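You operate a simulated robot arm through the tools that you are given. There is no shell and no other tool. Be economical: measure what you need, move in short steps, check, and stop when the job is done.

You run a simulated two-armed robot. Do the job below in one go: nothing can be reset, and whatever is moved stays where it is left.

Task
Hand the tube marked 32 across and clamp it in the vice.
Fine: it stands in the orange rack and goes from one hand to the other in the air. Open the vice, stand the tube in it and close the jaw on it. Set down upright: what you pick out.

Only the result counts: the job must be done as asked and must still hold three seconds after the hand-in. Knocking over, shifting, dropping, spilling or breaking anything else fails it.

Robot
Two 7-joint arms with fingered hands on one trunk, on a base that drives. Base frame: it is fixed to the floor where the robot stands at the start and does not move with it; the origin is under the middle of the robot, x ahead of it, y to its left, z up; the surface under the hand at the start is at about z = 800. Units: mm, degrees, N and s.
The left shoulder is at the start at [58, 170, 1238], the right one opposite. With the tool pointing down near the work surface each hand reaches from about 200 to 740 mm from the robot's upright axis, wherever it stands, measured 20 degrees to its own side. Places, roughly: mouth of the vice [600, -100, 800]; vice knob [500, 0, 800]. Payload 4 kg a hand.
The TCP of each hand is the grasp point between the finger pads, 26 mm short of the fingertips. In the tool frame z runs along the fingers and y along their closing line. The gripper opens to 132 mm. The gripper's body begins 73 mm behind the TCP. The gripper is a hand of 4 fingers: y runs from the thumb to the fingers, the wrist lies at [0, 0, -224] in the tool frame, and closing takes about 1.5 s.
Orientation is that of the tool frame in the base frame, as a unit quaternion [x, y, z, w]. With the fingers straight down and closing along the base's y, the tool's x points along the base's -x, its y along +y and its z along -z.

Tools
- The arms move only by the tool arm_command. It takes "left_moves", "right_moves" or both (then of equal length, played together; a hand with none holds still); each is text: rows parted by semicolons, each of 7 numbers parted by spaces: the shift along the tool's x, y, z in units of 30 mm (1.0 is 30 mm), then the turn, a rotation vector about the tool's x, y, z in units of 4 degrees (1.0 is 4 degrees), then the finger opening in mm, from 0 to 132. In form: x y z ax ay az fingers; .... A call has 1 to 20 rows; each row shifts and turns the commanded pose from where the row before left it, along the tool's axes as they then stand. A call with a number of a shift or a turn outside -1 to 1 is refused whole. A row lasts 0.2 s, in which the tool goes at most 50 mm and 8.6 degrees; a call with a longer step from one row to the next is refused whole, and so is a gripper value outside its range. A pose out of reach is approached as far as the arm can. The call stops where the force on the tool passes 40 N (or 10 N more than at its start, if that is more) or the arm is blocked; 0.2 s more then pass. The fingers move at their own pace (about 108 mm/s each) and stop on an object; they squeeze with about 24 N. The grip force told is the motor's: it shows also when the fingers shut on nothing. Time passes only in rows, and 0.2 s behind the last, so rows that do not move let the fingers close. It gives the time, the measured TCP pose, the force on the tool (base axes), the opening and the grip force at its end, in the units of the frame above (readings bear some noise), with the torque about the TCP (base axes, N m) and any sound that the robot's microphone picked up, and new pictures: "views" is both (left out), scene, wrist or none (wrist: the cameras of the hands that moved).
- Cameras (640 x 400 px; columns grow to the right, rows downward): "scene" is now at [114.9, -61.5, 1415.4]; the picture's right is [-0.70, -0.71, 0.00], its down [-0.41, 0.41, -0.82] and it looks along [0.58, -0.57, -0.58] (base axes); focal length 214 px, centre (320, 200). "left" rides on the left gripper at [-73, 6, -94] in its tool frame; the picture's right is [-0.08, -1.00, 0.00], its down [0.79, -0.06, -0.62] and it looks along [0.61, -0.05, 0.79] (tool axes); focal length 230 px, centre (320, 200). "right" rides on the right gripper at [73, 6, -94] in its tool frame; the picture's right is [-0.08, 1.00, 0.00], its down [-0.78, -0.06, -0.62] and it looks along [-0.61, -0.05, 0.79] (tool axes); focal length 230 px, centre (320, 200). There is no depth. A picture from a camera that has moved, and an enlarged one, comes with that camera's place and axes in the base frame and with its lens.
- raise_lower(by): slides the trunk up (or, below 0, down) by that many mm; the arms and the scene camera ride with it, the base frame stays. It gives what a move gives, with no picture.
- roll_base(legs): drives the robot by 1 to 6 legs, each [ahead, left, turn to the left] in mm, mm and degrees, along the robot's own axes; the way and the turn of a leg run together, so that a leg with both is an arc; at most 1500 mm and 180 degrees a leg. The arms and the cameras ride along, it lands a little off, and it stops where it bumps. It gives what a move gives, and a new picture of the scene camera.
- hand_shape(shape, hand): the hand has 4 fingers and takes this shape, open, in about a second: jaw (thumb against the fingers, like two jaws); tri (thumb and two fingers); tip (a fingertip pinch); poke (one finger out to press); point (the index stretched); flat (the hand flat); cup (the hand cupped); fist (a fist). The gripper value then closes the fingers along that shape, each until it touches; the sizes above hold for jaw. It gives what a move gives, with no picture.
- aim_head(pan, tilt): turns the head with the scene camera to pan (to the left, within 80 degrees either way) and tilt (down, from -29 to 69), counted from straight ahead of the robot. It gives what a move gives, and a new picture of the scene camera.
- close_up(camera, box): a new picture of the part [left, top, right, bottom] of that camera's present view, enlarged. It takes no simulated time.
- hand_in(): hands the job in; it is judged then, once.

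Go step by step. Nothing tells you exact positions but the pictures and the camera data: compare them with the known pose of the tool, close in by small moves and look again before you grip or let go. The budget is 120 turns and 260 pictures, counting those below and the enlarged ones. Unless the task says otherwise, let go and move clear before handing in, and close with one line.

The tools are called after ">>>" by a JSON object that holds its "fn" and its "kwargs". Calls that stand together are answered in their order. arm_command: Moves the arms, as the interface text tells. Its arguments: {"type":"object","properties":{"left_moves":{"type":"string"},"right_moves":{"type":"string"},"views":{"type":"string","enum":["both","scene","wrist","none"]}},"required":[]} The other tools are called the same way: raise_lower (by) slides the trunk up or down; hand_shape (shape, hand) gives the hand a shape; roll_base (legs) drives the base; aim_head (pan, tilt) turns the head that bears the scene camera; close_up (camera, box) takes an enlarged picture of a part of a camera's view; hand_in () hands the job in.

At the start:

```text
time: 0.0
left_ee_pos: [461.0, -16.6, 1315.6]
left_orientation: [0.0, 1.0, 0.001, 0.0]
left_contact_force: [0.2, -0.9, -0.4]
left_torque: [0.03, 0.0, 0.03]
left_opening: 131.6
left_grip_force: 0.1
left_shape: jaw
right_ee_pos: [361.6, -411.5, 1305.9]
right_orientation: [-0.001, 1.0, -0.001, 0.001]
right_contact_force: [0.2, -0.8, -0.1]
right_torque: [-0.02, 0.03, -0.01]
right_opening: 131.5
right_grip_force: 0.0
right_shape: jaw
trunk travel left (down, up): [-250.0, 101.0]
robot x, y, heading: [-3.3, -1.6, 0.1]
head pan, tilt: [-44.5, 35.3]
```

scene: 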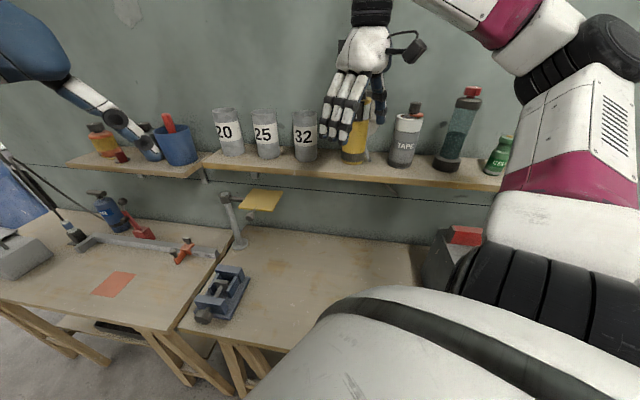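
right: 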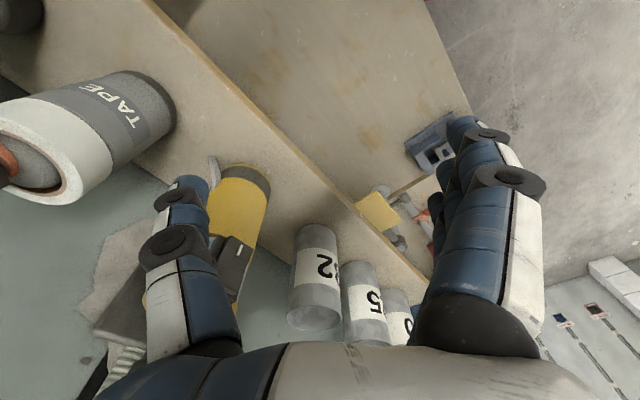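
left: 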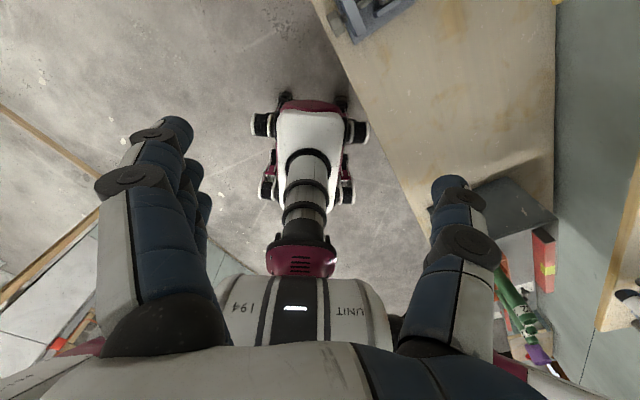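

I see a bench with a vice, and a shelf behind it holding things marked 20, 25 and 32, but no clear orange rack yet. I'll look around with the head first.

>>> {"fn": "aim_head", "kwargs": {"pan": 0, "tilt": 45}}

>>> {"fn": "aim_head", "kwargs": {"pan": 50, "tilt": 40}}

>>> {"fn": "aim_head", "kwargs": {"pan": -70, "tilt": 40}}

```text
time: 1.1
left_ee_pos: [460.4, -16.6, 1315.3]
left_orientation: [0.001, 1.0, -0.001, 0.0]
left_contact_force: [-0.8, 0.2, 0.7]
left_torque: [0.03, 0.02, -0.02]
left_opening: 131.7
left_grip_force: 0.1
left_shape: jaw
right_ee_pos: [361.4, -410.3, 1305.5]
right_orientation: [0.001, 1.0, -0.001, 0.0]
right_contact_force: [0.0, 0.4, 0.2]
right_torque: [0.01, -0.01, 0.0]
right_opening: 131.7
right_grip_force: 0.0
right_shape: jaw
trunk travel left (down, up): [-250.0, 101.0]
robot x, y, heading: [-3.2, -0.5, -0.1]
head pan, tilt: [0.0, 45.0]
camera scene: at [133.6, 0.0, 1401.1], right [0.0, -1.0, 0.0], down [-0.71, 0.0, -0.71], along [0.71, 0.0, -0.71], focal length 214 px, centre (320, 200)
```

scene: 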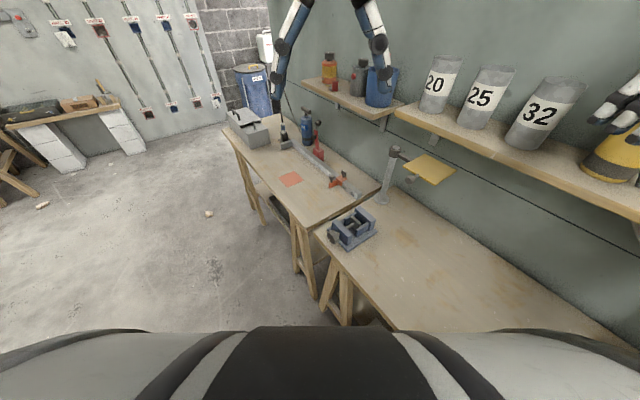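

```text
time: 2.3
left_ee_pos: [460.1, -15.9, 1315.3]
left_orientation: [0.0, 1.0, 0.0, 0.001]
left_contact_force: [0.7, 0.4, -0.3]
left_torque: [-0.02, 0.0, 0.03]
left_opening: 132.0
left_grip_force: 0.0
left_shape: jaw
right_ee_pos: [361.4, -410.3, 1305.5]
right_orientation: [-0.001, 1.0, 0.0, 0.0]
right_contact_force: [-0.1, 0.3, -0.1]
right_torque: [-0.02, -0.01, 0.01]
right_opening: 132.0
right_grip_force: 0.1
right_shape: jaw
trunk travel left (down, up): [-250.0, 101.0]
robot x, y, heading: [4.3, 0.9, -0.1]
head pan, tilt: [50.0, 40.0]
camera scene: at [107.0, 65.2, 1408.3], right [0.77, -0.64, 0.0], down [-0.41, -0.49, -0.77], along [0.49, 0.59, -0.64], focal length 214 px, centre (320, 200)
```

scene: 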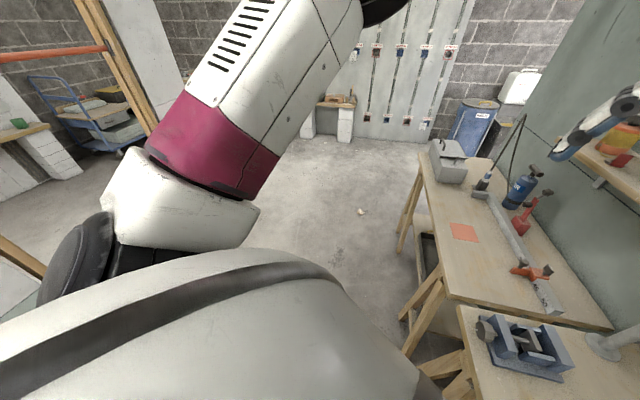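

```text
time: 4.3
left_ee_pos: [460.1, -15.7, 1315.7]
left_orientation: [0.0, 1.0, 0.0, 0.0]
left_contact_force: [0.2, -0.4, -0.5]
left_torque: [-0.04, -0.04, 0.02]
left_opening: 131.9
left_grip_force: 0.0
left_shape: jaw
right_ee_pos: [361.8, -412.1, 1305.6]
right_orientation: [0.0, 1.0, 0.0, 0.0]
right_contact_force: [-0.1, 0.7, 0.7]
right_torque: [0.01, -0.02, -0.01]
right_opening: 131.8
right_grip_force: 0.1
right_shape: jaw
trunk travel left (down, up): [-250.0, 101.0]
robot x, y, heading: [0.5, -1.4, -0.1]
head pan, tilt: [-70.0, 40.0]
camera scene: at [81.4, -79.8, 1408.3], right [-0.94, -0.34, 0.0], down [-0.22, 0.6, -0.77], along [0.26, -0.72, -0.64], focal length 214 px, centre (320, 200)
```

scene: 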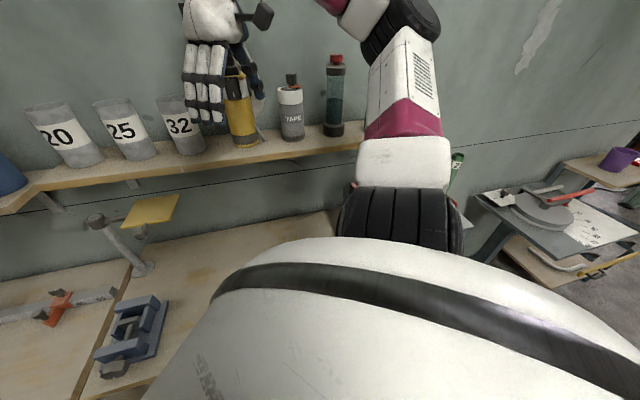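

The grey cylinders 20, 25 and 32 stand bare on the shelf, and the orange rack is still not in sight. A part of the bench on my right is hidden by the arm, so I'll look there.

>>> {"fn": "aim_head", "kwargs": {"pan": -35, "tilt": 60}}

>>> {"fn": "close_up", "kwargs": {"camera": "left", "box": [400, 100, 640, 400]}}

>>> {"fn": "close_up", "kwargs": {"camera": "right", "box": [160, 80, 560, 380]}}

```text
time: 5.3
left_ee_pos: [460.0, -15.9, 1315.5]
left_orientation: [-0.001, 1.0, 0.001, 0.0]
left_contact_force: [0.1, 0.8, -0.2]
left_torque: [0.02, 0.02, -0.01]
left_opening: 132.2
left_grip_force: 0.0
left_shape: jaw
right_ee_pos: [361.2, -411.9, 1304.0]
right_orientation: [0.0, 1.0, 0.001, 0.001]
right_contact_force: [0.2, 0.1, 0.5]
right_torque: [0.0, -0.01, 0.01]
right_opening: 131.5
right_grip_force: 0.1
right_shape: jaw
trunk travel left (down, up): [-250.0, 101.0]
robot x, y, heading: [0.4, -1.3, -0.1]
head pan, tilt: [-35.0, 60.0]
camera scene: at [106.8, -38.2, 1381.6], right [-0.57, -0.82, 0.0], down [-0.71, 0.5, -0.5], along [0.41, -0.29, -0.87], focal length 214 px, centre (320, 200)
```

scene: 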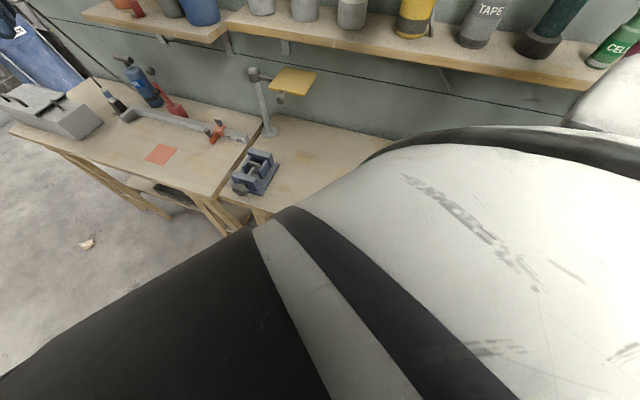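

```text
1.33 times, centred on (520, 250) of left
camera zoom: at [533.2, -10.4, 1408.3], right [0.08, -1.0, 0.0], down [-0.79, -0.06, 0.62], along [-0.61, -0.05, -0.79], focal length 307 px, centre (53, 133)
```

zoom: 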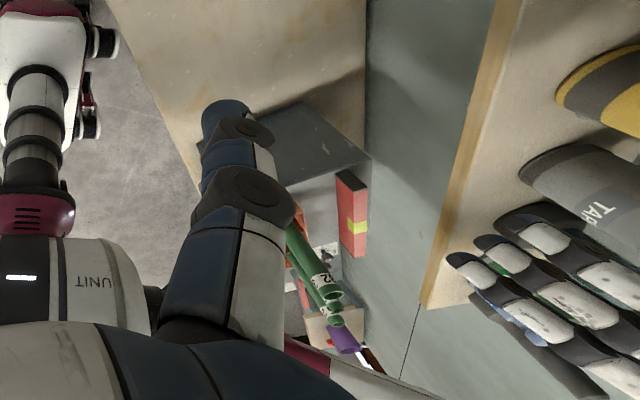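

```text
1.33 times, centred on (360, 230) of right
camera zoom: at [289.1, -406.3, 1398.8], right [0.08, 1.0, 0.0], down [0.78, -0.06, 0.62], along [0.61, -0.05, -0.79], focal length 307 px, centre (267, 160)
```

zoom: 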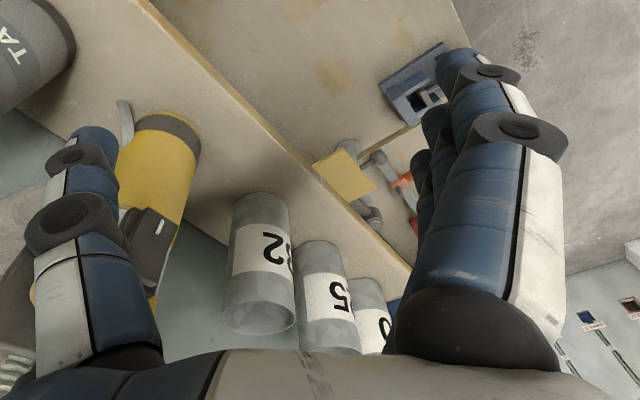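

The left wrist camera shows green tubes labelled 32 in an orange rack, well to my right and partly behind me. I'll back away from the wall and then turn right to see it.

>>> {"fn": "roll_base", "kwargs": {"legs": [[-150, 240, 0], [0, 0, -60]]}}

>>> {"fn": "aim_head", "kwargs": {"pan": -40, "tilt": 40}}

```text
time: 10.7
left_ee_pos: [67.3, -162.0, 1314.9]
left_orientation: [0.499, 0.866, 0.0, 0.0]
left_contact_force: [-0.6, 0.6, 0.1]
left_torque: [-0.01, 0.02, 0.02]
left_opening: 132.0
left_grip_force: 0.1
left_shape: jaw
right_ee_pos: [-324.2, -274.3, 1304.5]
right_orientation: [0.499, 0.867, 0.0, 0.0]
right_contact_force: [0.4, 0.1, -0.5]
right_torque: [0.01, -0.01, -0.05]
right_opening: 131.8
right_grip_force: 0.2
right_shape: jaw
trunk travel left (down, up): [-250.0, 101.0]
robot x, y, heading: [-150.5, 241.9, -59.8]
head pan, tilt: [-35.0, 60.0]
camera scene: at [-128.7, 133.7, 1381.6], right [-1.0, 0.09, 0.0], down [0.07, 0.86, -0.5], along [-0.04, -0.5, -0.87], focal length 214 px, centre (320, 200)
```

scene: 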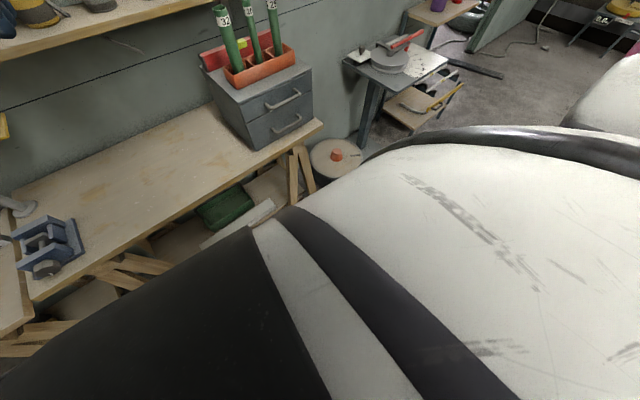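

```text
time: 11.5
left_ee_pos: [67.3, -161.5, 1315.2]
left_orientation: [0.499, 0.866, 0.0, 0.001]
left_contact_force: [0.3, -0.3, -0.5]
left_torque: [0.01, -0.02, -0.03]
left_opening: 131.9
left_grip_force: 0.1
left_shape: jaw
right_ee_pos: [-326.0, -274.2, 1304.2]
right_orientation: [0.499, 0.867, 0.0, 0.0]
right_contact_force: [0.2, 0.5, 0.0]
right_torque: [0.02, 0.01, 0.01]
right_opening: 131.7
right_grip_force: 0.0
right_shape: jaw
trunk travel left (down, up): [-250.0, 101.0]
robot x, y, heading: [-151.2, 243.9, -59.8]
head pan, tilt: [-40.0, 40.0]
camera scene: at [-137.4, 116.3, 1408.3], right [-0.99, 0.17, 0.0], down [0.11, 0.63, -0.77], along [-0.13, -0.75, -0.64], focal length 214 px, centre (320, 200)
```

scene: 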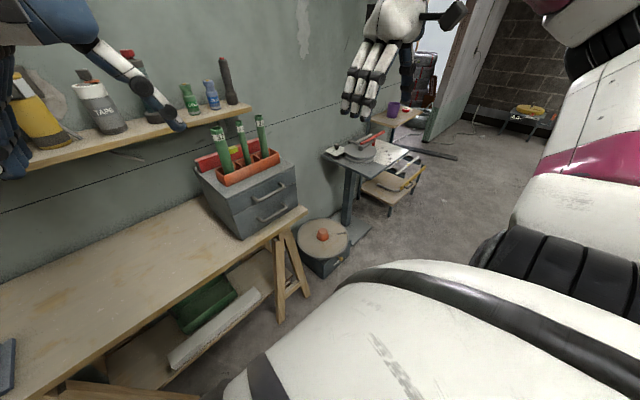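

Now I see it: an orange rack with three green tubes on a grey drawer cabinet at the bench's end. I'll enlarge it to read the marks.

>>> {"fn": "close_up", "kwargs": {"camera": "scene", "box": [180, 100, 310, 220]}}

>>> {"fn": "aim_head", "kwargs": {"pan": 0, "tilt": 50}}

```text
3.33 times, centred on (245, 160) of scene
camera zoom: at [-137.4, 116.3, 1408.3], right [-0.99, 0.17, 0.0], down [0.11, 0.63, -0.77], along [-0.13, -0.75, -0.64], focal length 715 px, centre (570, 333)
```

zoom: 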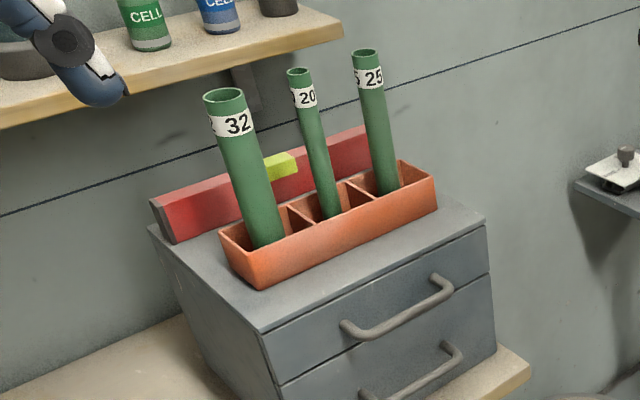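

```text
time: 12.6
left_ee_pos: [67.3, -161.5, 1315.7]
left_orientation: [0.499, 0.866, 0.0, -0.001]
left_contact_force: [-0.8, -0.5, 0.2]
left_torque: [0.03, -0.02, 0.01]
left_opening: 132.2
left_grip_force: 0.0
left_shape: jaw
right_ee_pos: [-323.7, -273.3, 1305.3]
right_orientation: [0.499, 0.866, -0.001, 0.0]
right_contact_force: [0.3, 0.3, -0.5]
right_torque: [0.0, 0.03, 0.0]
right_opening: 131.6
right_grip_force: 0.0
right_shape: jaw
trunk travel left (down, up): [-250.0, 101.0]
robot x, y, heading: [-151.4, 244.6, -59.9]
head pan, tilt: [0.0, 50.0]
camera scene: at [-84.3, 133.4, 1394.2], right [-0.87, -0.5, 0.0], down [-0.38, 0.66, -0.64], along [0.32, -0.56, -0.77], focal length 214 px, centre (320, 200)
```

scene: 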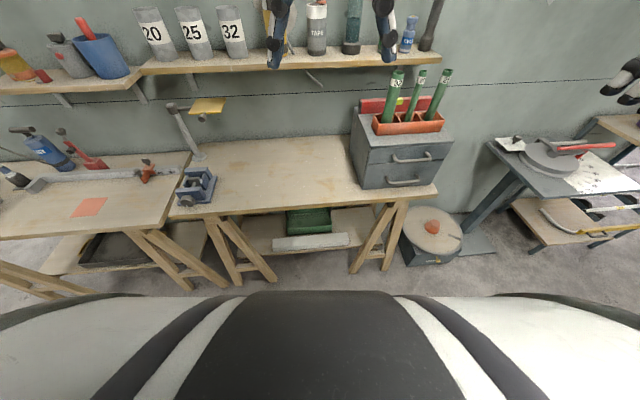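

Tube 32 is the thick one at the left end of the rack, its top about 770 mm ahead, 200 mm right of me and near z 1170. The vice lies some 475 mm to my left, so I'll drive there and study how it opens.

>>> {"fn": "roll_base", "kwargs": {"legs": [[0, 400, 0]]}}

>>> {"fn": "aim_head", "kwargs": {"pan": 10, "tilt": 45}}

>>> {"fn": "close_up", "kwargs": {"camera": "scene", "box": [220, 120, 420, 245]}}

```text
time: 16.7
left_ee_pos: [416.3, 39.8, 1315.1]
left_orientation: [0.501, 0.865, 0.0, 0.0]
left_contact_force: [0.9, -0.2, 1.1]
left_torque: [0.01, -0.01, 0.02]
left_opening: 131.7
left_grip_force: 0.0
left_shape: jaw
right_ee_pos: [24.9, -71.5, 1305.5]
right_orientation: [0.501, 0.865, 0.0, 0.0]
right_contact_force: [0.3, 0.3, 0.2]
right_torque: [0.03, 0.01, 0.03]
right_opening: 131.9
right_grip_force: 0.0
right_shape: jaw
trunk travel left (down, up): [-250.0, 101.0]
robot x, y, heading: [197.6, 445.2, -60.0]
head pan, tilt: [0.0, 50.0]
camera scene: at [265.5, 335.3, 1394.2], right [-0.87, -0.5, 0.0], down [-0.38, 0.66, -0.64], along [0.32, -0.56, -0.77], focal length 214 px, centre (320, 200)
```

scene: 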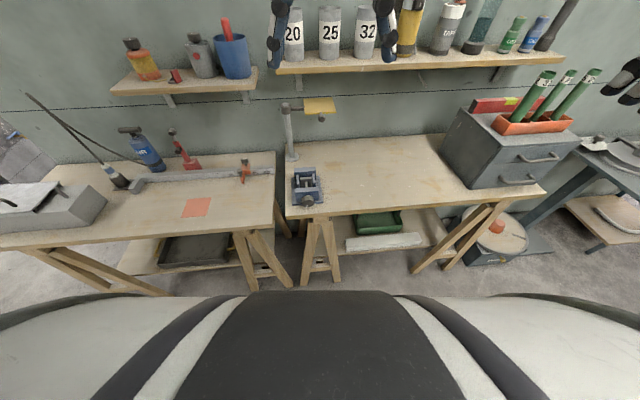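

```text
time: 17.4
left_ee_pos: [415.9, 40.3, 1315.4]
left_orientation: [0.501, 0.866, 0.0, 0.0]
left_contact_force: [0.2, 0.3, -0.2]
left_torque: [0.0, -0.01, -0.01]
left_opening: 131.6
left_grip_force: 0.1
left_shape: jaw
right_ee_pos: [23.3, -72.8, 1304.6]
right_orientation: [0.501, 0.865, 0.0, 0.0]
right_contact_force: [0.1, 0.3, -0.1]
right_torque: [-0.02, -0.03, -0.03]
right_opening: 131.6
right_grip_force: 0.1
right_shape: jaw
trunk travel left (down, up): [-250.0, 101.0]
robot x, y, heading: [199.3, 447.8, -60.3]
head pan, tilt: [10.0, 45.0]
camera scene: at [279.0, 339.5, 1401.0], right [-0.77, -0.64, 0.0], down [-0.45, 0.54, -0.71], along [0.45, -0.54, -0.71], focal length 214 px, centre (320, 200)
```

scene: 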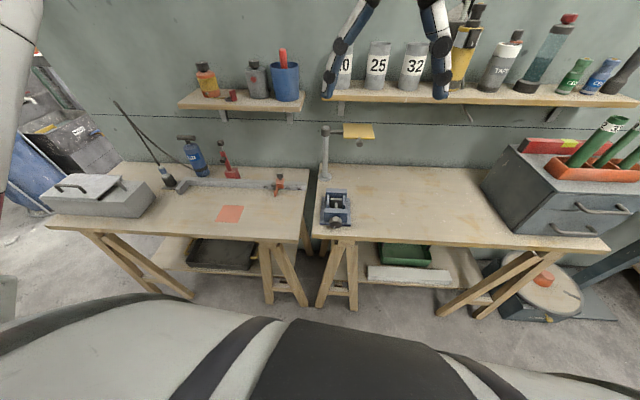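

```text
3.20 times, centred on (320, 182) of scene
camera zoom: at [279.0, 339.5, 1401.0], right [-0.77, -0.64, 0.0], down [-0.45, 0.54, -0.71], along [0.45, -0.54, -0.71], focal length 686 px, centre (320, 256)
```

zoom: 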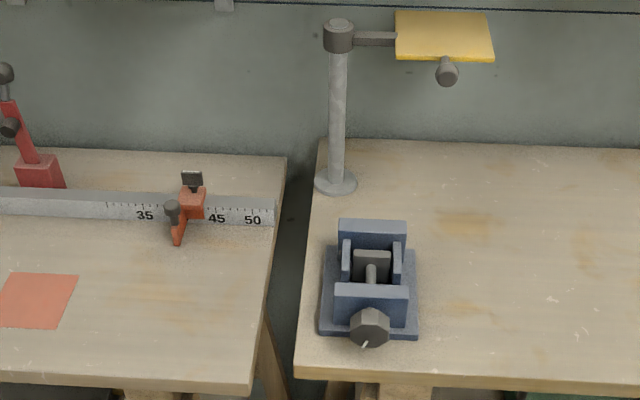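

The vice has a front knob whose screw carries a grey inner jaw towards a fixed rear jaw, and its axis points at about -54° heading. I'll line the robot up with it and then bring the right wrist camera close.

>>> {"fn": "roll_base", "kwargs": {"legs": [[0, 120, 6]]}}

>>> {"fn": "arm_command", "kwargs": {"right_moves": "-0.35 0.8 0.6 0 0 0 132;-0.35 0.8 0.6 0 0 0 132;-0.35 0.8 0.6 0 0 0 132;-0.35 0.8 0.6 0 0 0 132;-0.35 0.8 0.6 0 0 0 132;-0.35 0.8 0.6 0 0 0 132;-0.35 0.8 0.6 0 0 0 132;-0.35 0.8 0.6 0 0 0 132;-0.35 0.8 0.6 0 0 0 132;-0.35 0.8 0.6 0 0 0 132;-0.35 0.8 0.6 0 0 0 132;-0.35 0.8 0.6 0 0 0 132", "left_moves": "0 0.8 0 0 0 0 132;0 0.8 0 0 0 0 132;0 0.8 0 0 0 0 132;0 0.8 0 0 0 0 132;0 0.8 0 0 0 0 132;0 0.8 0 0 0 0 132;0 0.8 0 0 0 0 132;0 0.8 0 0 0 0 132;0 0.8 0 0 0 0 132;0 0.8 0 0 0 0 132;0 0.8 0 0 0 0 132;0 0.8 0 0 0 0 132", "views": "both"}}

```text
time: 19.1
left_ee_pos: [560.9, 131.0, 1316.1]
left_orientation: [0.454, 0.891, -0.001, 0.0]
left_contact_force: [0.2, -0.1, 0.4]
left_torque: [-0.02, -0.02, 0.02]
left_opening: 131.6
left_grip_force: 0.0
left_shape: jaw
right_ee_pos: [181.5, -22.7, 1305.0]
right_orientation: [0.454, 0.891, 0.0, 0.0]
right_contact_force: [1.1, 0.4, -0.3]
right_torque: [-0.04, 0.05, -0.02]
right_opening: 132.1
right_grip_force: 0.1
right_shape: jaw
trunk travel left (down, up): [-250.0, 101.0]
robot x, y, heading: [303.6, 511.9, -54.0]
head pan, tilt: [10.0, 45.0]
camera scene: at [391.7, 414.5, 1401.1], right [-0.69, -0.72, 0.0], down [-0.51, 0.49, -0.71], along [0.51, -0.49, -0.71], focal length 214 px, centre (320, 200)
```

scene: 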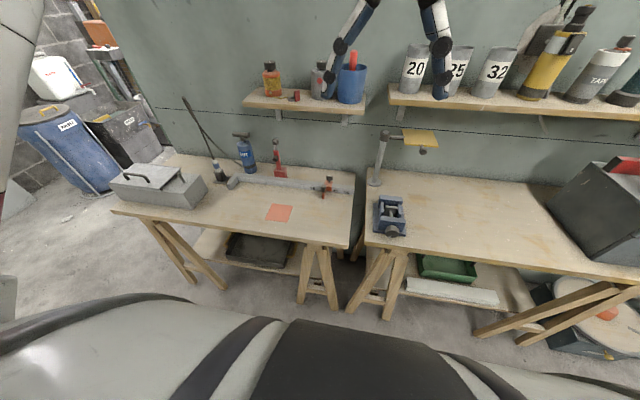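

```text
time: 21.7
left_ee_pos: [793.1, 301.9, 1314.4]
left_orientation: [0.454, 0.891, -0.001, -0.001]
left_contact_force: [-0.3, -0.3, 0.9]
left_torque: [0.03, 0.01, 0.01]
left_opening: 131.6
left_grip_force: 0.1
left_shape: jaw
right_ee_pos: [492.0, 45.5, 1088.9]
right_orientation: [0.454, 0.891, 0.001, 0.0]
right_contact_force: [-0.5, -0.7, 0.1]
right_torque: [0.0, 0.03, -0.01]
right_opening: 131.7
right_grip_force: 0.0
right_shape: jaw
trunk travel left (down, up): [-250.0, 101.0]
robot x, y, heading: [301.1, 514.2, -53.9]
head pan, tilt: [10.0, 45.0]
camera scene: at [392.7, 414.5, 1401.0], right [-0.69, -0.72, 0.0], down [-0.51, 0.49, -0.71], along [0.51, -0.49, -0.71], focal length 214 px, centre (320, 200)
camera right: at [453.5, 107.0, 1181.8], right [0.85, 0.52, 0.0], down [0.41, -0.67, 0.62], along [0.32, -0.53, -0.79], focal length 230 px, centre (320, 200)
camera left: at [841.0, 245.5, 1407.2], right [-0.76, -0.65, 0.0], down [-0.51, 0.6, 0.62], along [-0.4, 0.47, -0.79], focal length 230 px, centre (320, 200)
```

scene: 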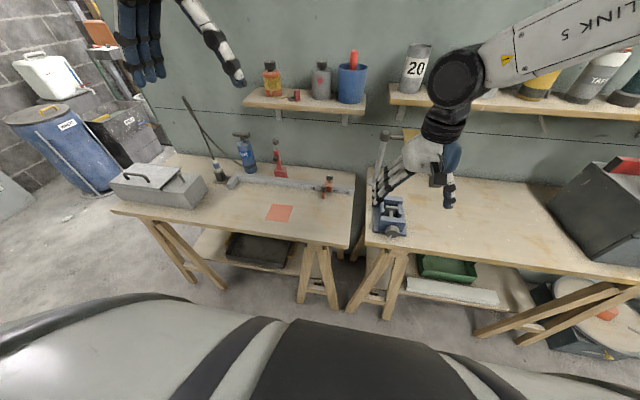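
right: 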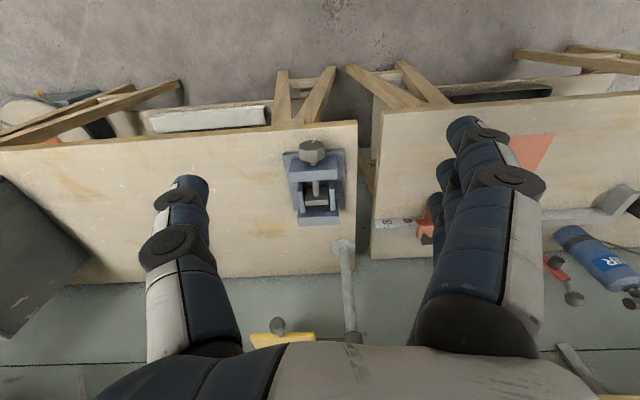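
left: 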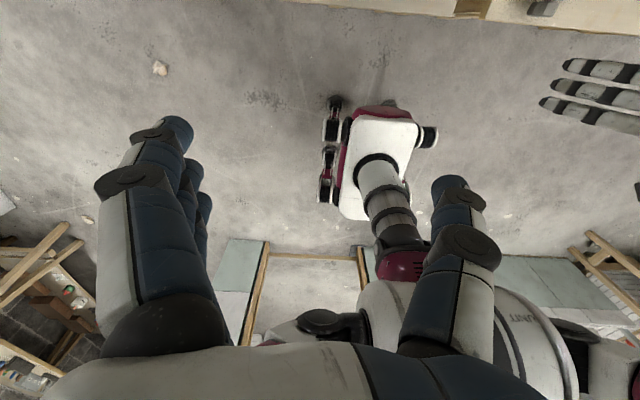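

The vice is clear in the right wrist view, with the bench squared to the robot. I'll enlarge it to measure the gap and the knob.

>>> {"fn": "close_up", "kwargs": {"camera": "right", "box": [265, 125, 365, 235]}}

>>> {"fn": "close_up", "kwargs": {"camera": "scene", "box": [350, 180, 430, 240]}}

```text
3.64 times, centred on (315, 180) of right
camera zoom: at [453.5, 107.0, 1181.8], right [0.85, 0.52, 0.0], down [0.41, -0.67, 0.62], along [0.32, -0.53, -0.79], focal length 837 px, centre (338, 273)
```

zoom: 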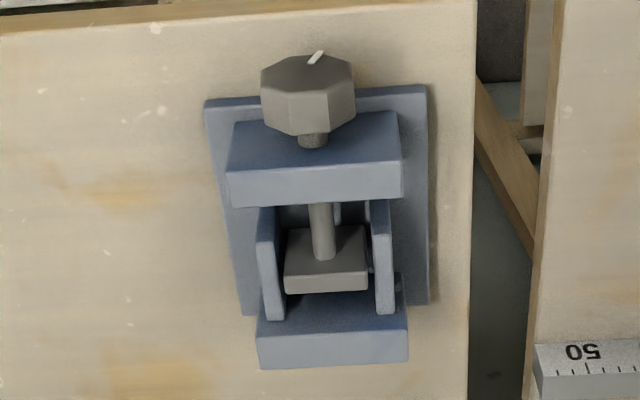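

```text
6.67 times, centred on (390, 210) of scene
camera zoom: at [392.7, 414.5, 1401.0], right [-0.69, -0.72, 0.0], down [-0.51, 0.49, -0.71], along [0.51, -0.49, -0.71], focal length 1430 px, centre (-147, 133)
```

zoom: 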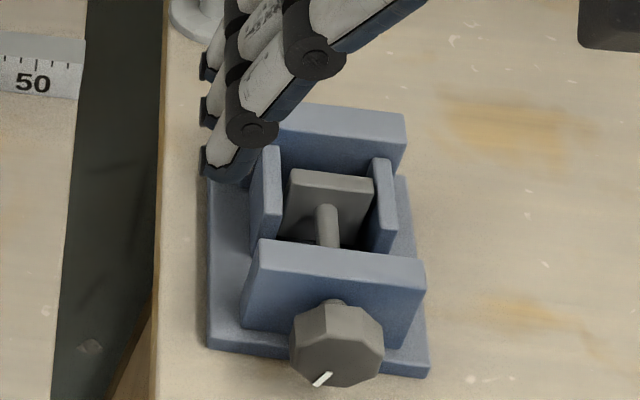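

The gap is about 21 mm (inner jaw at f≈450, rear jaw at f≈471 along the bench-normal axis), too tight for a 32 mm tube. The knob sits about 586 mm ahead of me with its axis near z 835, so I'll level the right hand to point at it and take a fingertip shape.

>>> {"fn": "arm_command", "kwargs": {"right_moves": "0 0 0 0 -1 0 132;0 0 0 0 -1 0 132;0 0 0 0 -1 0 132;0 0 0 0 -1 0 132;0 0 0 0 -1 0 132;0 0 0 0 -1 0 132;0 0 0 0 -1 0 132;0 0 0 0 -1 0 132;0 0 0 0 -1 0 132;0 0 0 0 -1 0 132;0 0 0 0 -1 0 132;0 0 0 0 -1 0 132;0 0 0 0 -1 0 132;0 0 0 0 -1 0 132;0 0 0 0 -1 0 132;0 0 0 0 -1 0 132;0 0 0 0 -1 0 132;0 0 0 0 -1 0 132;0 0 0 0 -1 0 132;0 0 0 0 -1 0 132", "views": "none"}}

>>> {"fn": "hand_shape", "kwargs": {"hand": "right", "shape": "tip"}}

>>> {"fn": "arm_command", "kwargs": {"right_moves": "0 0 -0.6 0 -1 0 132;0 0 -0.6 0 -1 0 132;0 0 0 0 -0.5 0 132", "views": "both"}}

```text
time: 25.9
left_ee_pos: [791.4, 299.9, 1314.4]
left_orientation: [0.454, 0.891, 0.0, 0.0]
left_contact_force: [-0.2, -0.5, -0.5]
left_torque: [-0.04, 0.0, 0.0]
left_opening: 132.2
left_grip_force: 0.1
left_shape: jaw
right_ee_pos: [399.7, -80.3, 1219.5]
right_orientation: [0.382, 0.681, -0.255, 0.57]
right_contact_force: [-0.3, -0.4, 0.3]
right_torque: [-0.03, 0.02, 0.01]
right_opening: 131.9
right_grip_force: 0.1
right_shape: jaw
right hand out of reach, approached as far as the arm can: row 9, 10, 11, 12, 13, 14, 15, 16, 17, 18, 19, 20
trunk travel left (down, up): [-250.0, 101.0]
robot x, y, heading: [302.5, 512.7, -54.1]
head pan, tilt: [10.0, 45.0]
```

```text
time: 26.8
left_ee_pos: [791.2, 301.0, 1315.6]
left_orientation: [0.454, 0.891, 0.0, 0.0]
left_contact_force: [0.1, -0.1, 0.1]
left_torque: [0.02, 0.02, 0.0]
left_opening: 131.9
left_grip_force: 0.1
left_shape: jaw
right_ee_pos: [397.0, -81.3, 1215.4]
right_orientation: [0.383, 0.684, -0.255, 0.566]
right_contact_force: [0.3, -0.8, 0.3]
right_torque: [0.01, 0.01, 0.03]
right_opening: 131.8
right_grip_force: 0.1
right_shape: tip
trunk travel left (down, up): [-250.0, 101.0]
robot x, y, heading: [302.5, 513.0, -53.8]
head pan, tilt: [10.0, 45.0]
```

```text
time: 27.6
left_ee_pos: [791.5, 300.9, 1314.3]
left_orientation: [0.454, 0.891, 0.0, 0.0]
left_contact_force: [-1.2, -0.6, 0.4]
left_torque: [0.0, 0.03, -0.05]
left_opening: 131.7
left_grip_force: 0.0
left_shape: jaw
right_ee_pos: [364.8, -103.7, 1247.3]
right_orientation: [0.358, 0.629, -0.293, 0.625]
right_contact_force: [-0.2, 0.1, 0.4]
right_torque: [0.05, 0.02, 0.03]
right_opening: 132.0
right_grip_force: 0.0
right_shape: tip
right hand out of reach, approached as far as the arm can: row 1, 2, 3
trunk travel left (down, up): [-250.0, 101.0]
robot x, y, heading: [298.5, 513.5, -53.8]
head pan, tilt: [10.0, 45.0]
camera scene: at [391.2, 414.1, 1401.1], right [-0.69, -0.72, 0.0], down [-0.51, 0.49, -0.71], along [0.51, -0.49, -0.71], focal length 214 px, centre (320, 200)
camera right: at [319.6, -18.9, 1180.4], right [0.81, 0.57, 0.16], down [-0.44, 0.4, 0.81], along [0.39, -0.72, 0.57], focal length 230 px, centre (320, 200)
```

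scene: 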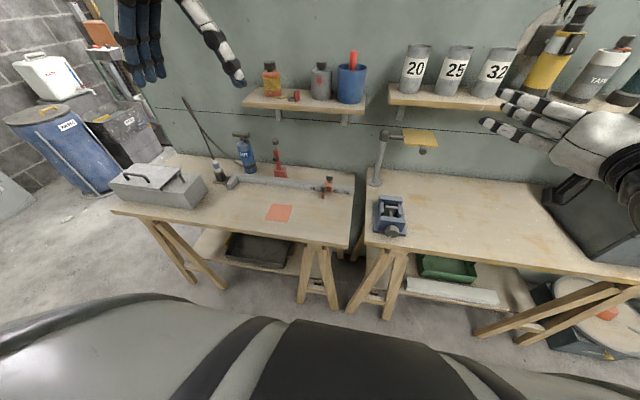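
right: 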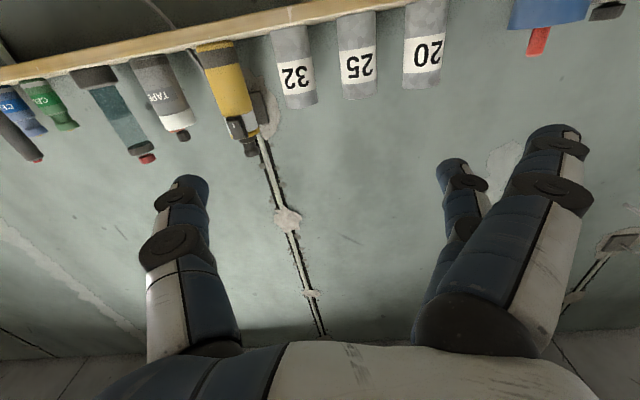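

The hand is level now, but the arm could not hold that pose so low and so near the body and drifted outward to shoulder height. Lowering the trunk will bring the shoulder down near the knob's height.

>>> {"fn": "roll_base", "kwargs": {"legs": [[-60, 110, 0]]}}

>>> {"fn": "raise_lower", "kwargs": {"by": -240}}

>>> {"fn": "arm_command", "kwargs": {"right_moves": "0 0 0 0 0 0 132;0 0 0 0 0 0 132", "views": "both"}}

```text
time: 29.3
left_ee_pos: [847.1, 417.1, 1314.3]
left_orientation: [0.455, 0.891, 0.0, 0.0]
left_contact_force: [0.0, -0.4, -0.8]
left_torque: [0.0, -0.01, 0.01]
left_opening: 131.7
left_grip_force: 0.0
left_shape: jaw
right_ee_pos: [419.3, 10.0, 1242.5]
right_orientation: [0.361, 0.633, -0.293, 0.619]
right_contact_force: [0.6, 0.7, 0.4]
right_torque: [-0.02, -0.01, 0.03]
right_opening: 132.0
right_grip_force: 0.1
right_shape: tip
trunk travel left (down, up): [-250.0, 101.0]
robot x, y, heading: [355.3, 626.1, -53.9]
head pan, tilt: [10.0, 45.0]
camera scene: at [446.4, 529.8, 1401.1], right [-0.69, -0.72, 0.0], down [-0.51, 0.49, -0.71], along [0.51, -0.49, -0.71], focal length 214 px, centre (320, 200)
```

scene: 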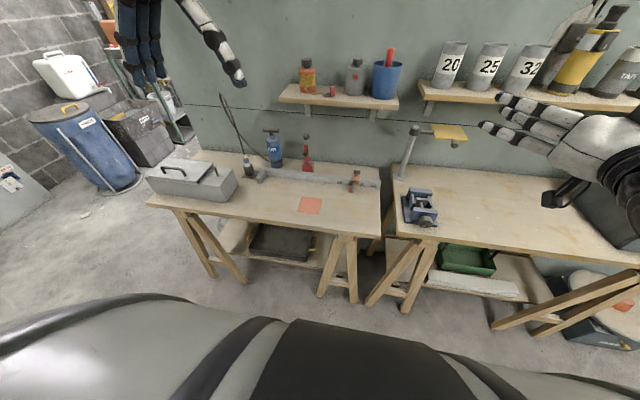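

```text
time: 31.2
left_ee_pos: [850.9, 411.5, 1104.8]
left_orientation: [0.455, 0.89, 0.005, -0.012]
left_contact_force: [-0.3, 0.4, 0.6]
left_torque: [-0.02, 0.0, 0.01]
left_opening: 131.8
left_grip_force: 0.0
left_shape: jaw
right_ee_pos: [457.1, -45.3, 806.2]
right_orientation: [0.431, 0.755, -0.212, 0.446]
right_contact_force: [1.9, 2.5, 6.8]
right_torque: [0.34, -0.61, -0.2]
right_opening: 131.9
right_grip_force: 0.1
right_shape: tip
trunk travel left (down, up): [-47.0, 304.0]
robot x, y, heading: [355.5, 624.2, -53.9]
head pan, tilt: [10.0, 45.0]
stopped: the force on the tool passed its limit at 50 N (the readings are from after the stop); the commanded pose is now the measured one
```

```text
time: 31.8
left_ee_pos: [849.7, 411.0, 1105.5]
left_orientation: [0.454, 0.891, 0.006, -0.011]
left_contact_force: [-0.6, 0.7, 0.1]
left_torque: [-0.01, 0.0, 0.02]
left_opening: 131.7
left_grip_force: 0.0
left_shape: jaw
right_ee_pos: [457.2, -46.7, 807.7]
right_orientation: [0.431, 0.756, -0.212, 0.445]
right_contact_force: [-0.9, 2.7, 8.7]
right_torque: [0.47, -0.84, -0.11]
right_opening: 132.1
right_grip_force: 0.1
right_shape: tip
trunk travel left (down, up): [-47.0, 304.0]
robot x, y, heading: [357.2, 625.9, -53.9]
head pan, tilt: [10.0, 45.0]
camera scene: at [548.5, 389.1, 1177.9], right [-0.69, -0.72, 0.0], down [-0.51, 0.49, -0.71], along [0.51, -0.49, -0.71], focal length 214 px, centre (320, 200)
camera right: at [400.1, 56.7, 792.5], right [0.86, 0.5, 0.13], down [-0.17, 0.04, 0.98], along [0.49, -0.87, 0.12], focal length 230 px, centre (320, 200)
```

scene: 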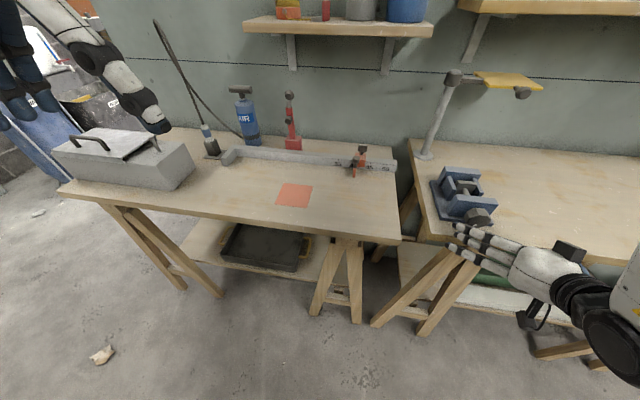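
right: 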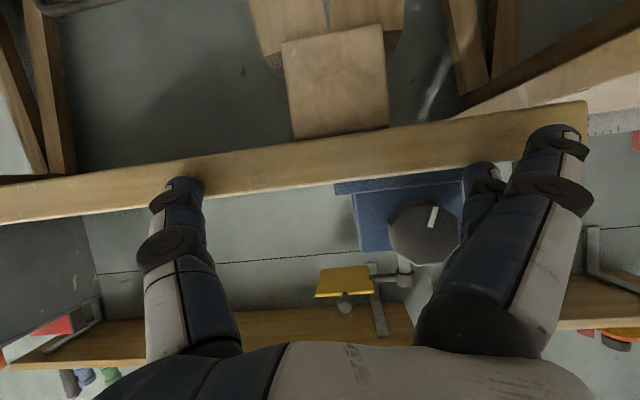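

Lowering the trunk leaned it forward and put the right fingertips onto the bench's front edge next to the knob, lightly pressing. I'll draw the hand back up and away, then back the base off to regain arm room.

>>> {"fn": "arm_command", "kwargs": {"right_moves": "0 0 -1 0 0 0 132;0 0 -1 0 0 0 132;0 0 -1 0 0 0 132;0 0 -1 0 0 0 132", "views": "none"}}

>>> {"fn": "roll_base", "kwargs": {"legs": [[-150, 0, 0]]}}

>>> {"fn": "arm_command", "kwargs": {"right_moves": "0 0 0.5 0 -1 0 132;0 0 0.5 0 -1 0 132;0 0 0.5 0 -1 0 132;0 0 0.5 0 -1 0 132;0 0 0.5 0 -1 0 132;0 0 0.5 0 -1 0 132;0 0 0.5 0 -1 0 132;0 0 0.5 0 -0.7 0 132", "views": "both"}}

```text
time: 32.8
left_ee_pos: [851.6, 408.9, 1104.8]
left_orientation: [0.454, 0.891, 0.006, -0.012]
left_contact_force: [0.2, -0.4, 0.0]
left_torque: [0.01, 0.01, -0.04]
left_opening: 132.0
left_grip_force: 0.1
left_shape: jaw
right_ee_pos: [425.2, -62.9, 826.1]
right_orientation: [0.433, 0.756, -0.212, 0.444]
right_contact_force: [-0.2, 0.0, 0.2]
right_torque: [-0.02, 0.01, -0.02]
right_opening: 132.1
right_grip_force: 0.0
right_shape: tip
right hand out of reach, approached as far as the arm can: row 1, 2, 3, 4
trunk travel left (down, up): [-47.0, 304.0]
robot x, y, heading: [359.6, 625.8, -54.0]
head pan, tilt: [10.0, 45.0]
```

```text
time: 34.1
left_ee_pos: [762.6, 534.3, 1104.5]
left_orientation: [0.452, 0.892, 0.006, -0.012]
left_contact_force: [0.2, -1.3, -0.8]
left_torque: [0.03, 0.0, 0.0]
left_opening: 131.7
left_grip_force: 0.1
left_shape: jaw
right_ee_pos: [339.2, 59.2, 826.4]
right_orientation: [0.43, 0.756, -0.212, 0.445]
right_contact_force: [-0.2, 0.2, -0.6]
right_torque: [0.0, 0.01, -0.01]
right_opening: 131.6
right_grip_force: 0.1
right_shape: tip
trunk travel left (down, up): [-47.0, 304.0]
robot x, y, heading: [268.2, 748.4, -53.5]
head pan, tilt: [10.0, 45.0]
camera scene: at [460.7, 510.8, 1177.8], right [-0.69, -0.72, 0.0], down [-0.51, 0.49, -0.71], along [0.51, -0.49, -0.71], focal length 214 px, centre (320, 200)
```

scene: 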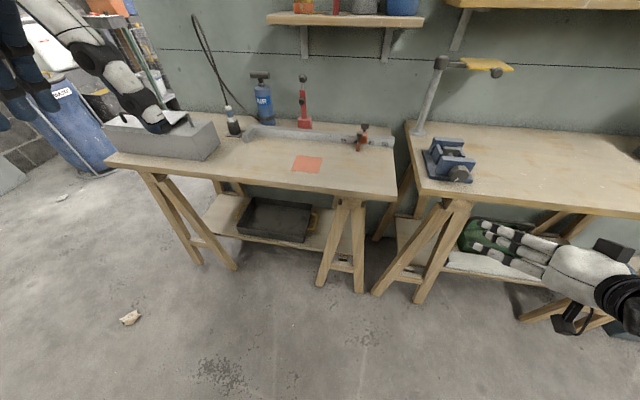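

```text
time: 35.9
left_ee_pos: [762.3, 532.6, 1102.9]
left_orientation: [0.452, 0.892, 0.006, -0.012]
left_contact_force: [-0.3, 0.0, 0.0]
left_torque: [-0.02, 0.01, 0.01]
left_opening: 131.9
left_grip_force: 0.1
left_shape: jaw
right_ee_pos: [403.6, -34.4, 790.8]
right_orientation: [0.359, 0.611, -0.318, 0.63]
right_contact_force: [0.0, -0.6, -0.3]
right_torque: [-0.02, 0.0, 0.02]
right_opening: 132.1
right_grip_force: 0.0
right_shape: tip
trunk travel left (down, up): [-47.0, 304.0]
robot x, y, heading: [270.7, 745.9, -53.8]
head pan, tilt: [10.0, 45.0]
camera scene: at [461.0, 510.1, 1177.6], right [-0.69, -0.72, 0.0], down [-0.51, 0.49, -0.71], along [0.51, -0.49, -0.71], focal length 214 px, centre (320, 200)
camera right: at [362.1, 49.2, 719.4], right [0.83, 0.54, 0.14], down [-0.43, 0.46, 0.78], along [0.35, -0.71, 0.61], focal length 230 px, centre (320, 200)
```

scene: 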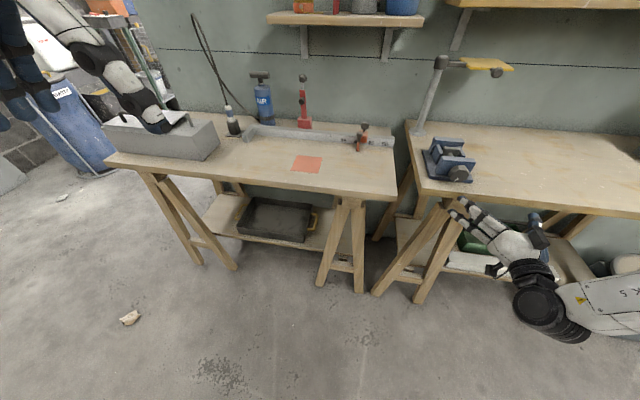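
right: 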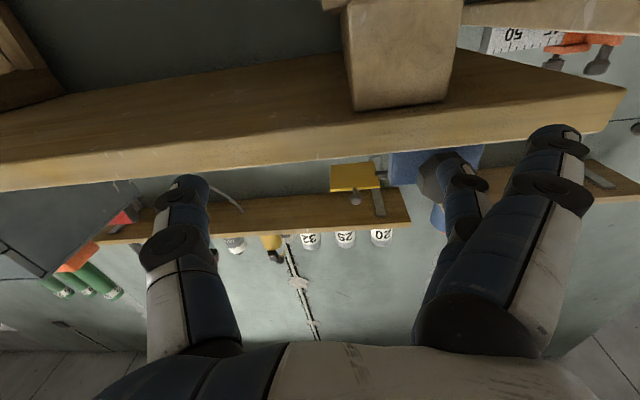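

Backed off, the arm now holds the hand level at about f 265, l 306, z 791. I'll slide it up and across in front of the knob and close once in the air to see where the pinch falls.

>>> {"fn": "arm_command", "kwargs": {"right_moves": "-0.37 0.81 0 0 0 0 132;-0.37 0.81 0 0 0 0 132;-0.37 0.81 0 0 0 0 132;-0.37 0.81 0 0 0 0 132;0 0 0 0 0 0 0;0 0 0 0 0 0 0;0 0 0 0 0 0 0;0 0 0 0 0 0 0;0 0 0 0 0 0 0;0 0 0 0 0 0 0;0 0 0 0 0 0 0", "views": "both"}}

>>> {"fn": "close_up", "kwargs": {"camera": "scene", "box": [400, 120, 560, 220]}}

```text
time: 38.3
left_ee_pos: [762.7, 532.0, 1103.8]
left_orientation: [0.453, 0.892, 0.006, -0.011]
left_contact_force: [-0.2, 0.2, -0.4]
left_torque: [0.05, -0.03, -0.04]
left_opening: 131.8
left_grip_force: 0.2
left_shape: jaw
right_ee_pos: [479.6, 14.6, 840.1]
right_orientation: [0.358, 0.611, -0.318, 0.63]
right_contact_force: [-0.7, 0.5, 0.0]
right_torque: [-0.03, 0.02, -0.01]
right_opening: 0.0
right_grip_force: 24.2
right_shape: tip
trunk travel left (down, up): [-47.0, 304.0]
robot x, y, heading: [264.7, 747.1, -53.8]
head pan, tilt: [10.0, 45.0]
camera scene: at [461.1, 510.3, 1177.6], right [-0.69, -0.72, 0.0], down [-0.51, 0.49, -0.71], along [0.51, -0.49, -0.71], focal length 214 px, centre (320, 200)
camera right: at [439.0, 98.5, 768.8], right [0.83, 0.54, 0.14], down [-0.43, 0.46, 0.78], along [0.36, -0.71, 0.61], focal length 230 px, centre (320, 200)
```

scene: 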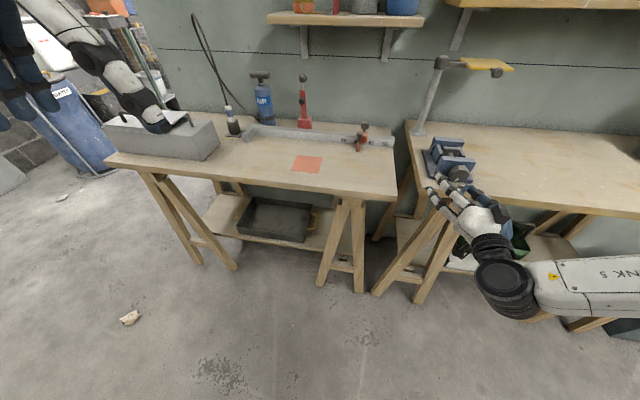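
right: 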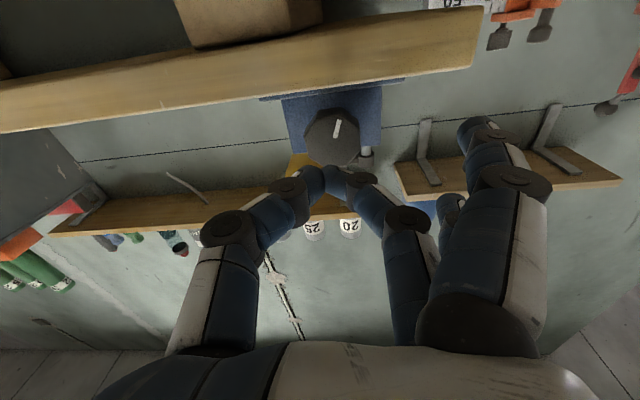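

```text
4.00 times, centred on (480, 170) of scene
camera zoom: at [461.1, 510.3, 1177.6], right [-0.69, -0.72, 0.0], down [-0.51, 0.49, -0.71], along [0.51, -0.49, -0.71], focal length 858 px, centre (-320, 320)
```

zoom: 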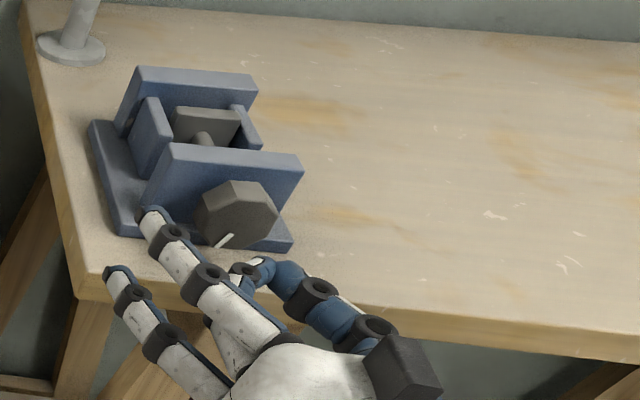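

The pinch lands at the TCP, but two fingers stay stretched out beside it, and the bench surface is only about 35 mm below the knob's axis. I'll look closer at how the fingers are stacked.

>>> {"fn": "close_up", "kwargs": {"camera": "right", "box": [160, 60, 560, 360]}}

>>> {"fn": "close_up", "kwargs": {"camera": "scene", "box": [415, 160, 525, 235]}}

```text
1.33 times, centred on (360, 210) of right
camera zoom: at [439.0, 98.5, 768.8], right [0.83, 0.54, 0.14], down [-0.43, 0.46, 0.78], along [0.36, -0.71, 0.61], focal length 307 px, centre (267, 187)
```

zoom: 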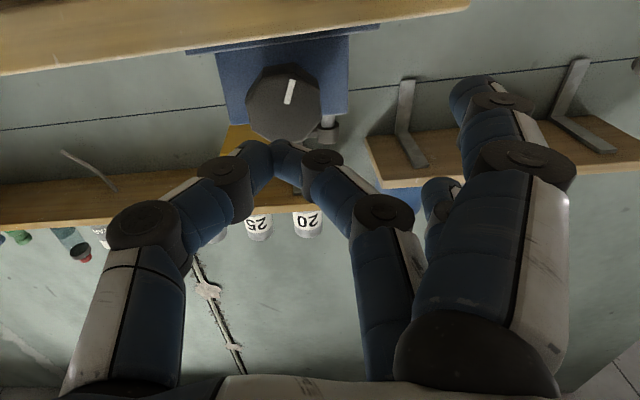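

```text
5.33 times, centred on (470, 198) of scene
camera zoom: at [461.1, 510.3, 1177.6], right [-0.69, -0.72, 0.0], down [-0.51, 0.49, -0.71], along [0.51, -0.49, -0.71], focal length 1144 px, centre (-480, 213)
```

zoom: 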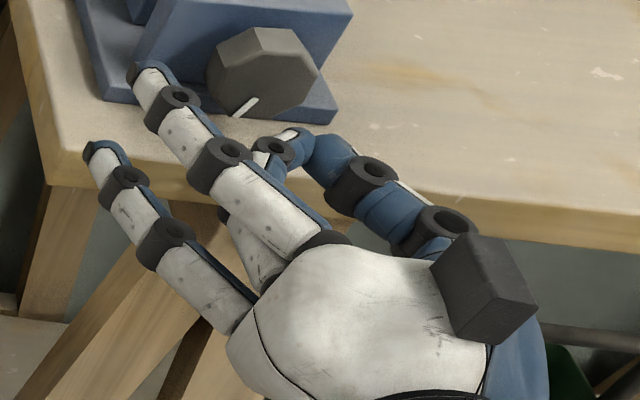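

In tip shape the middle finger pinches while the neighbours stick out, so pinching this low would foul the bench. Instead I'll try turning the knob like a gear: backs of the straight fingers laid on its top and swept to the left, so I raise and roll the right hand.

>>> {"fn": "arm_command", "kwargs": {"right_moves": "-0.95 0 0 0 0 0 132;-0.95 0 0 0 0 0 132;-0.95 0 0 0 0 0 132;-0.95 0 0 0 0 0 132;0 0 0 0 0 -1 132;0 0 0 0 0 -1 132;0 0 0 0 0 -1 132;0 0 0 0 0 -1 132;0 0 0 0 0 -1 132;0 0 0 0 0 -1 132;0 0 0 0 0 -1 132;0 0 0 0 0 -1 132;0 0 0 0 0 -1 132;0 0 0 0 0 -1 132;0 0 0 0 0 -1 132;0 0 0 0 0 -1 132;0 0 0 0 0 -1 132;0 0 0 0 0 -1 132;0 0 0 0 0 -1 132;0 0 0 0 0 -1 132", "views": "none"}}

>>> {"fn": "hand_shape", "kwargs": {"hand": "right", "shape": "jaw"}}

>>> {"fn": "arm_command", "kwargs": {"right_moves": "0 0 0 0 0 -1 132;0 0 0 0 0 -1 132;0 0 0 0 0 -1 132;0 0 0 0 0 -1 132;0 0 0 0 0 -1 132;0 0 0 0 0 -1 132;0 0 0 0 0 -0.6 132", "views": "both"}}

```text
time: 42.5
left_ee_pos: [762.9, 532.2, 1103.5]
left_orientation: [0.452, 0.892, 0.006, -0.011]
left_contact_force: [0.2, 0.4, -0.6]
left_torque: [0.0, 0.02, 0.01]
left_opening: 131.9
left_grip_force: 0.1
left_shape: jaw
right_ee_pos: [476.7, 11.7, 929.4]
right_orientation: [-0.02, 0.709, -0.604, 0.365]
right_contact_force: [-0.3, -0.4, 0.7]
right_torque: [0.0, -0.01, 0.03]
right_opening: 132.1
right_grip_force: 0.1
right_shape: tip
right hand out of reach, approached as far as the arm can: row 4
trunk travel left (down, up): [-47.0, 304.0]
robot x, y, heading: [263.6, 747.7, -53.8]
head pan, tilt: [10.0, 45.0]
```

```text
time: 43.4
left_ee_pos: [763.4, 532.7, 1102.8]
left_orientation: [0.453, 0.891, 0.006, -0.012]
left_contact_force: [0.0, -0.2, -0.6]
left_torque: [0.01, -0.01, -0.02]
left_opening: 131.8
left_grip_force: 0.0
left_shape: jaw
right_ee_pos: [477.2, 11.4, 928.4]
right_orientation: [-0.019, 0.709, -0.602, 0.367]
right_contact_force: [0.5, 0.1, -0.6]
right_torque: [0.01, -0.02, 0.01]
right_opening: 131.9
right_grip_force: 0.0
right_shape: jaw
trunk travel left (down, up): [-47.0, 304.0]
robot x, y, heading: [270.4, 749.6, -53.5]
head pan, tilt: [10.0, 45.0]
```

```text
time: 45.0
left_ee_pos: [763.0, 532.9, 1102.7]
left_orientation: [0.452, 0.892, 0.006, -0.012]
left_contact_force: [0.1, -0.1, -1.1]
left_torque: [-0.01, 0.03, 0.03]
left_opening: 131.9
left_grip_force: 0.1
left_shape: jaw
right_ee_pos: [476.3, 13.2, 928.9]
right_orientation: [-0.181, 0.685, -0.671, 0.218]
right_contact_force: [-0.3, 0.0, -0.9]
right_torque: [0.01, 0.03, 0.01]
right_opening: 132.2
right_grip_force: 0.0
right_shape: jaw
trunk travel left (down, up): [-47.0, 304.0]
robot x, y, heading: [266.9, 748.7, -53.7]
head pan, tilt: [10.0, 45.0]
camera scene: at [461.1, 510.3, 1177.6], right [-0.69, -0.72, 0.0], down [-0.51, 0.49, -0.71], along [0.51, -0.49, -0.71], focal length 214 px, centre (320, 200)
camera right: at [365.3, 50.4, 919.6], right [0.11, 0.08, -0.99], down [0.32, 0.94, 0.11], along [0.94, -0.33, 0.08], focal length 230 px, centre (320, 200)
```

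scene: 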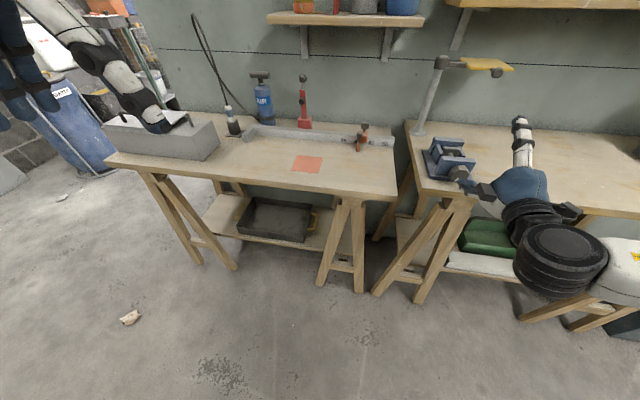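
right: 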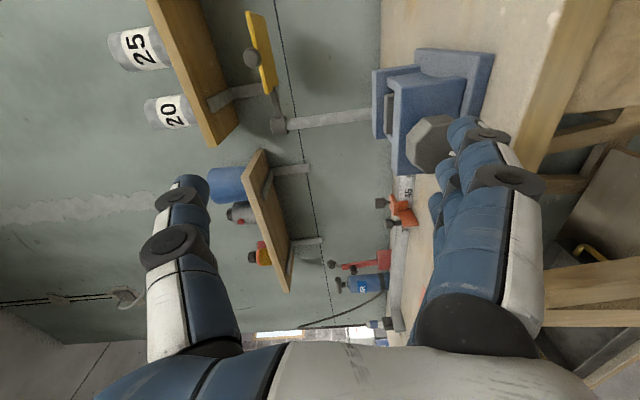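

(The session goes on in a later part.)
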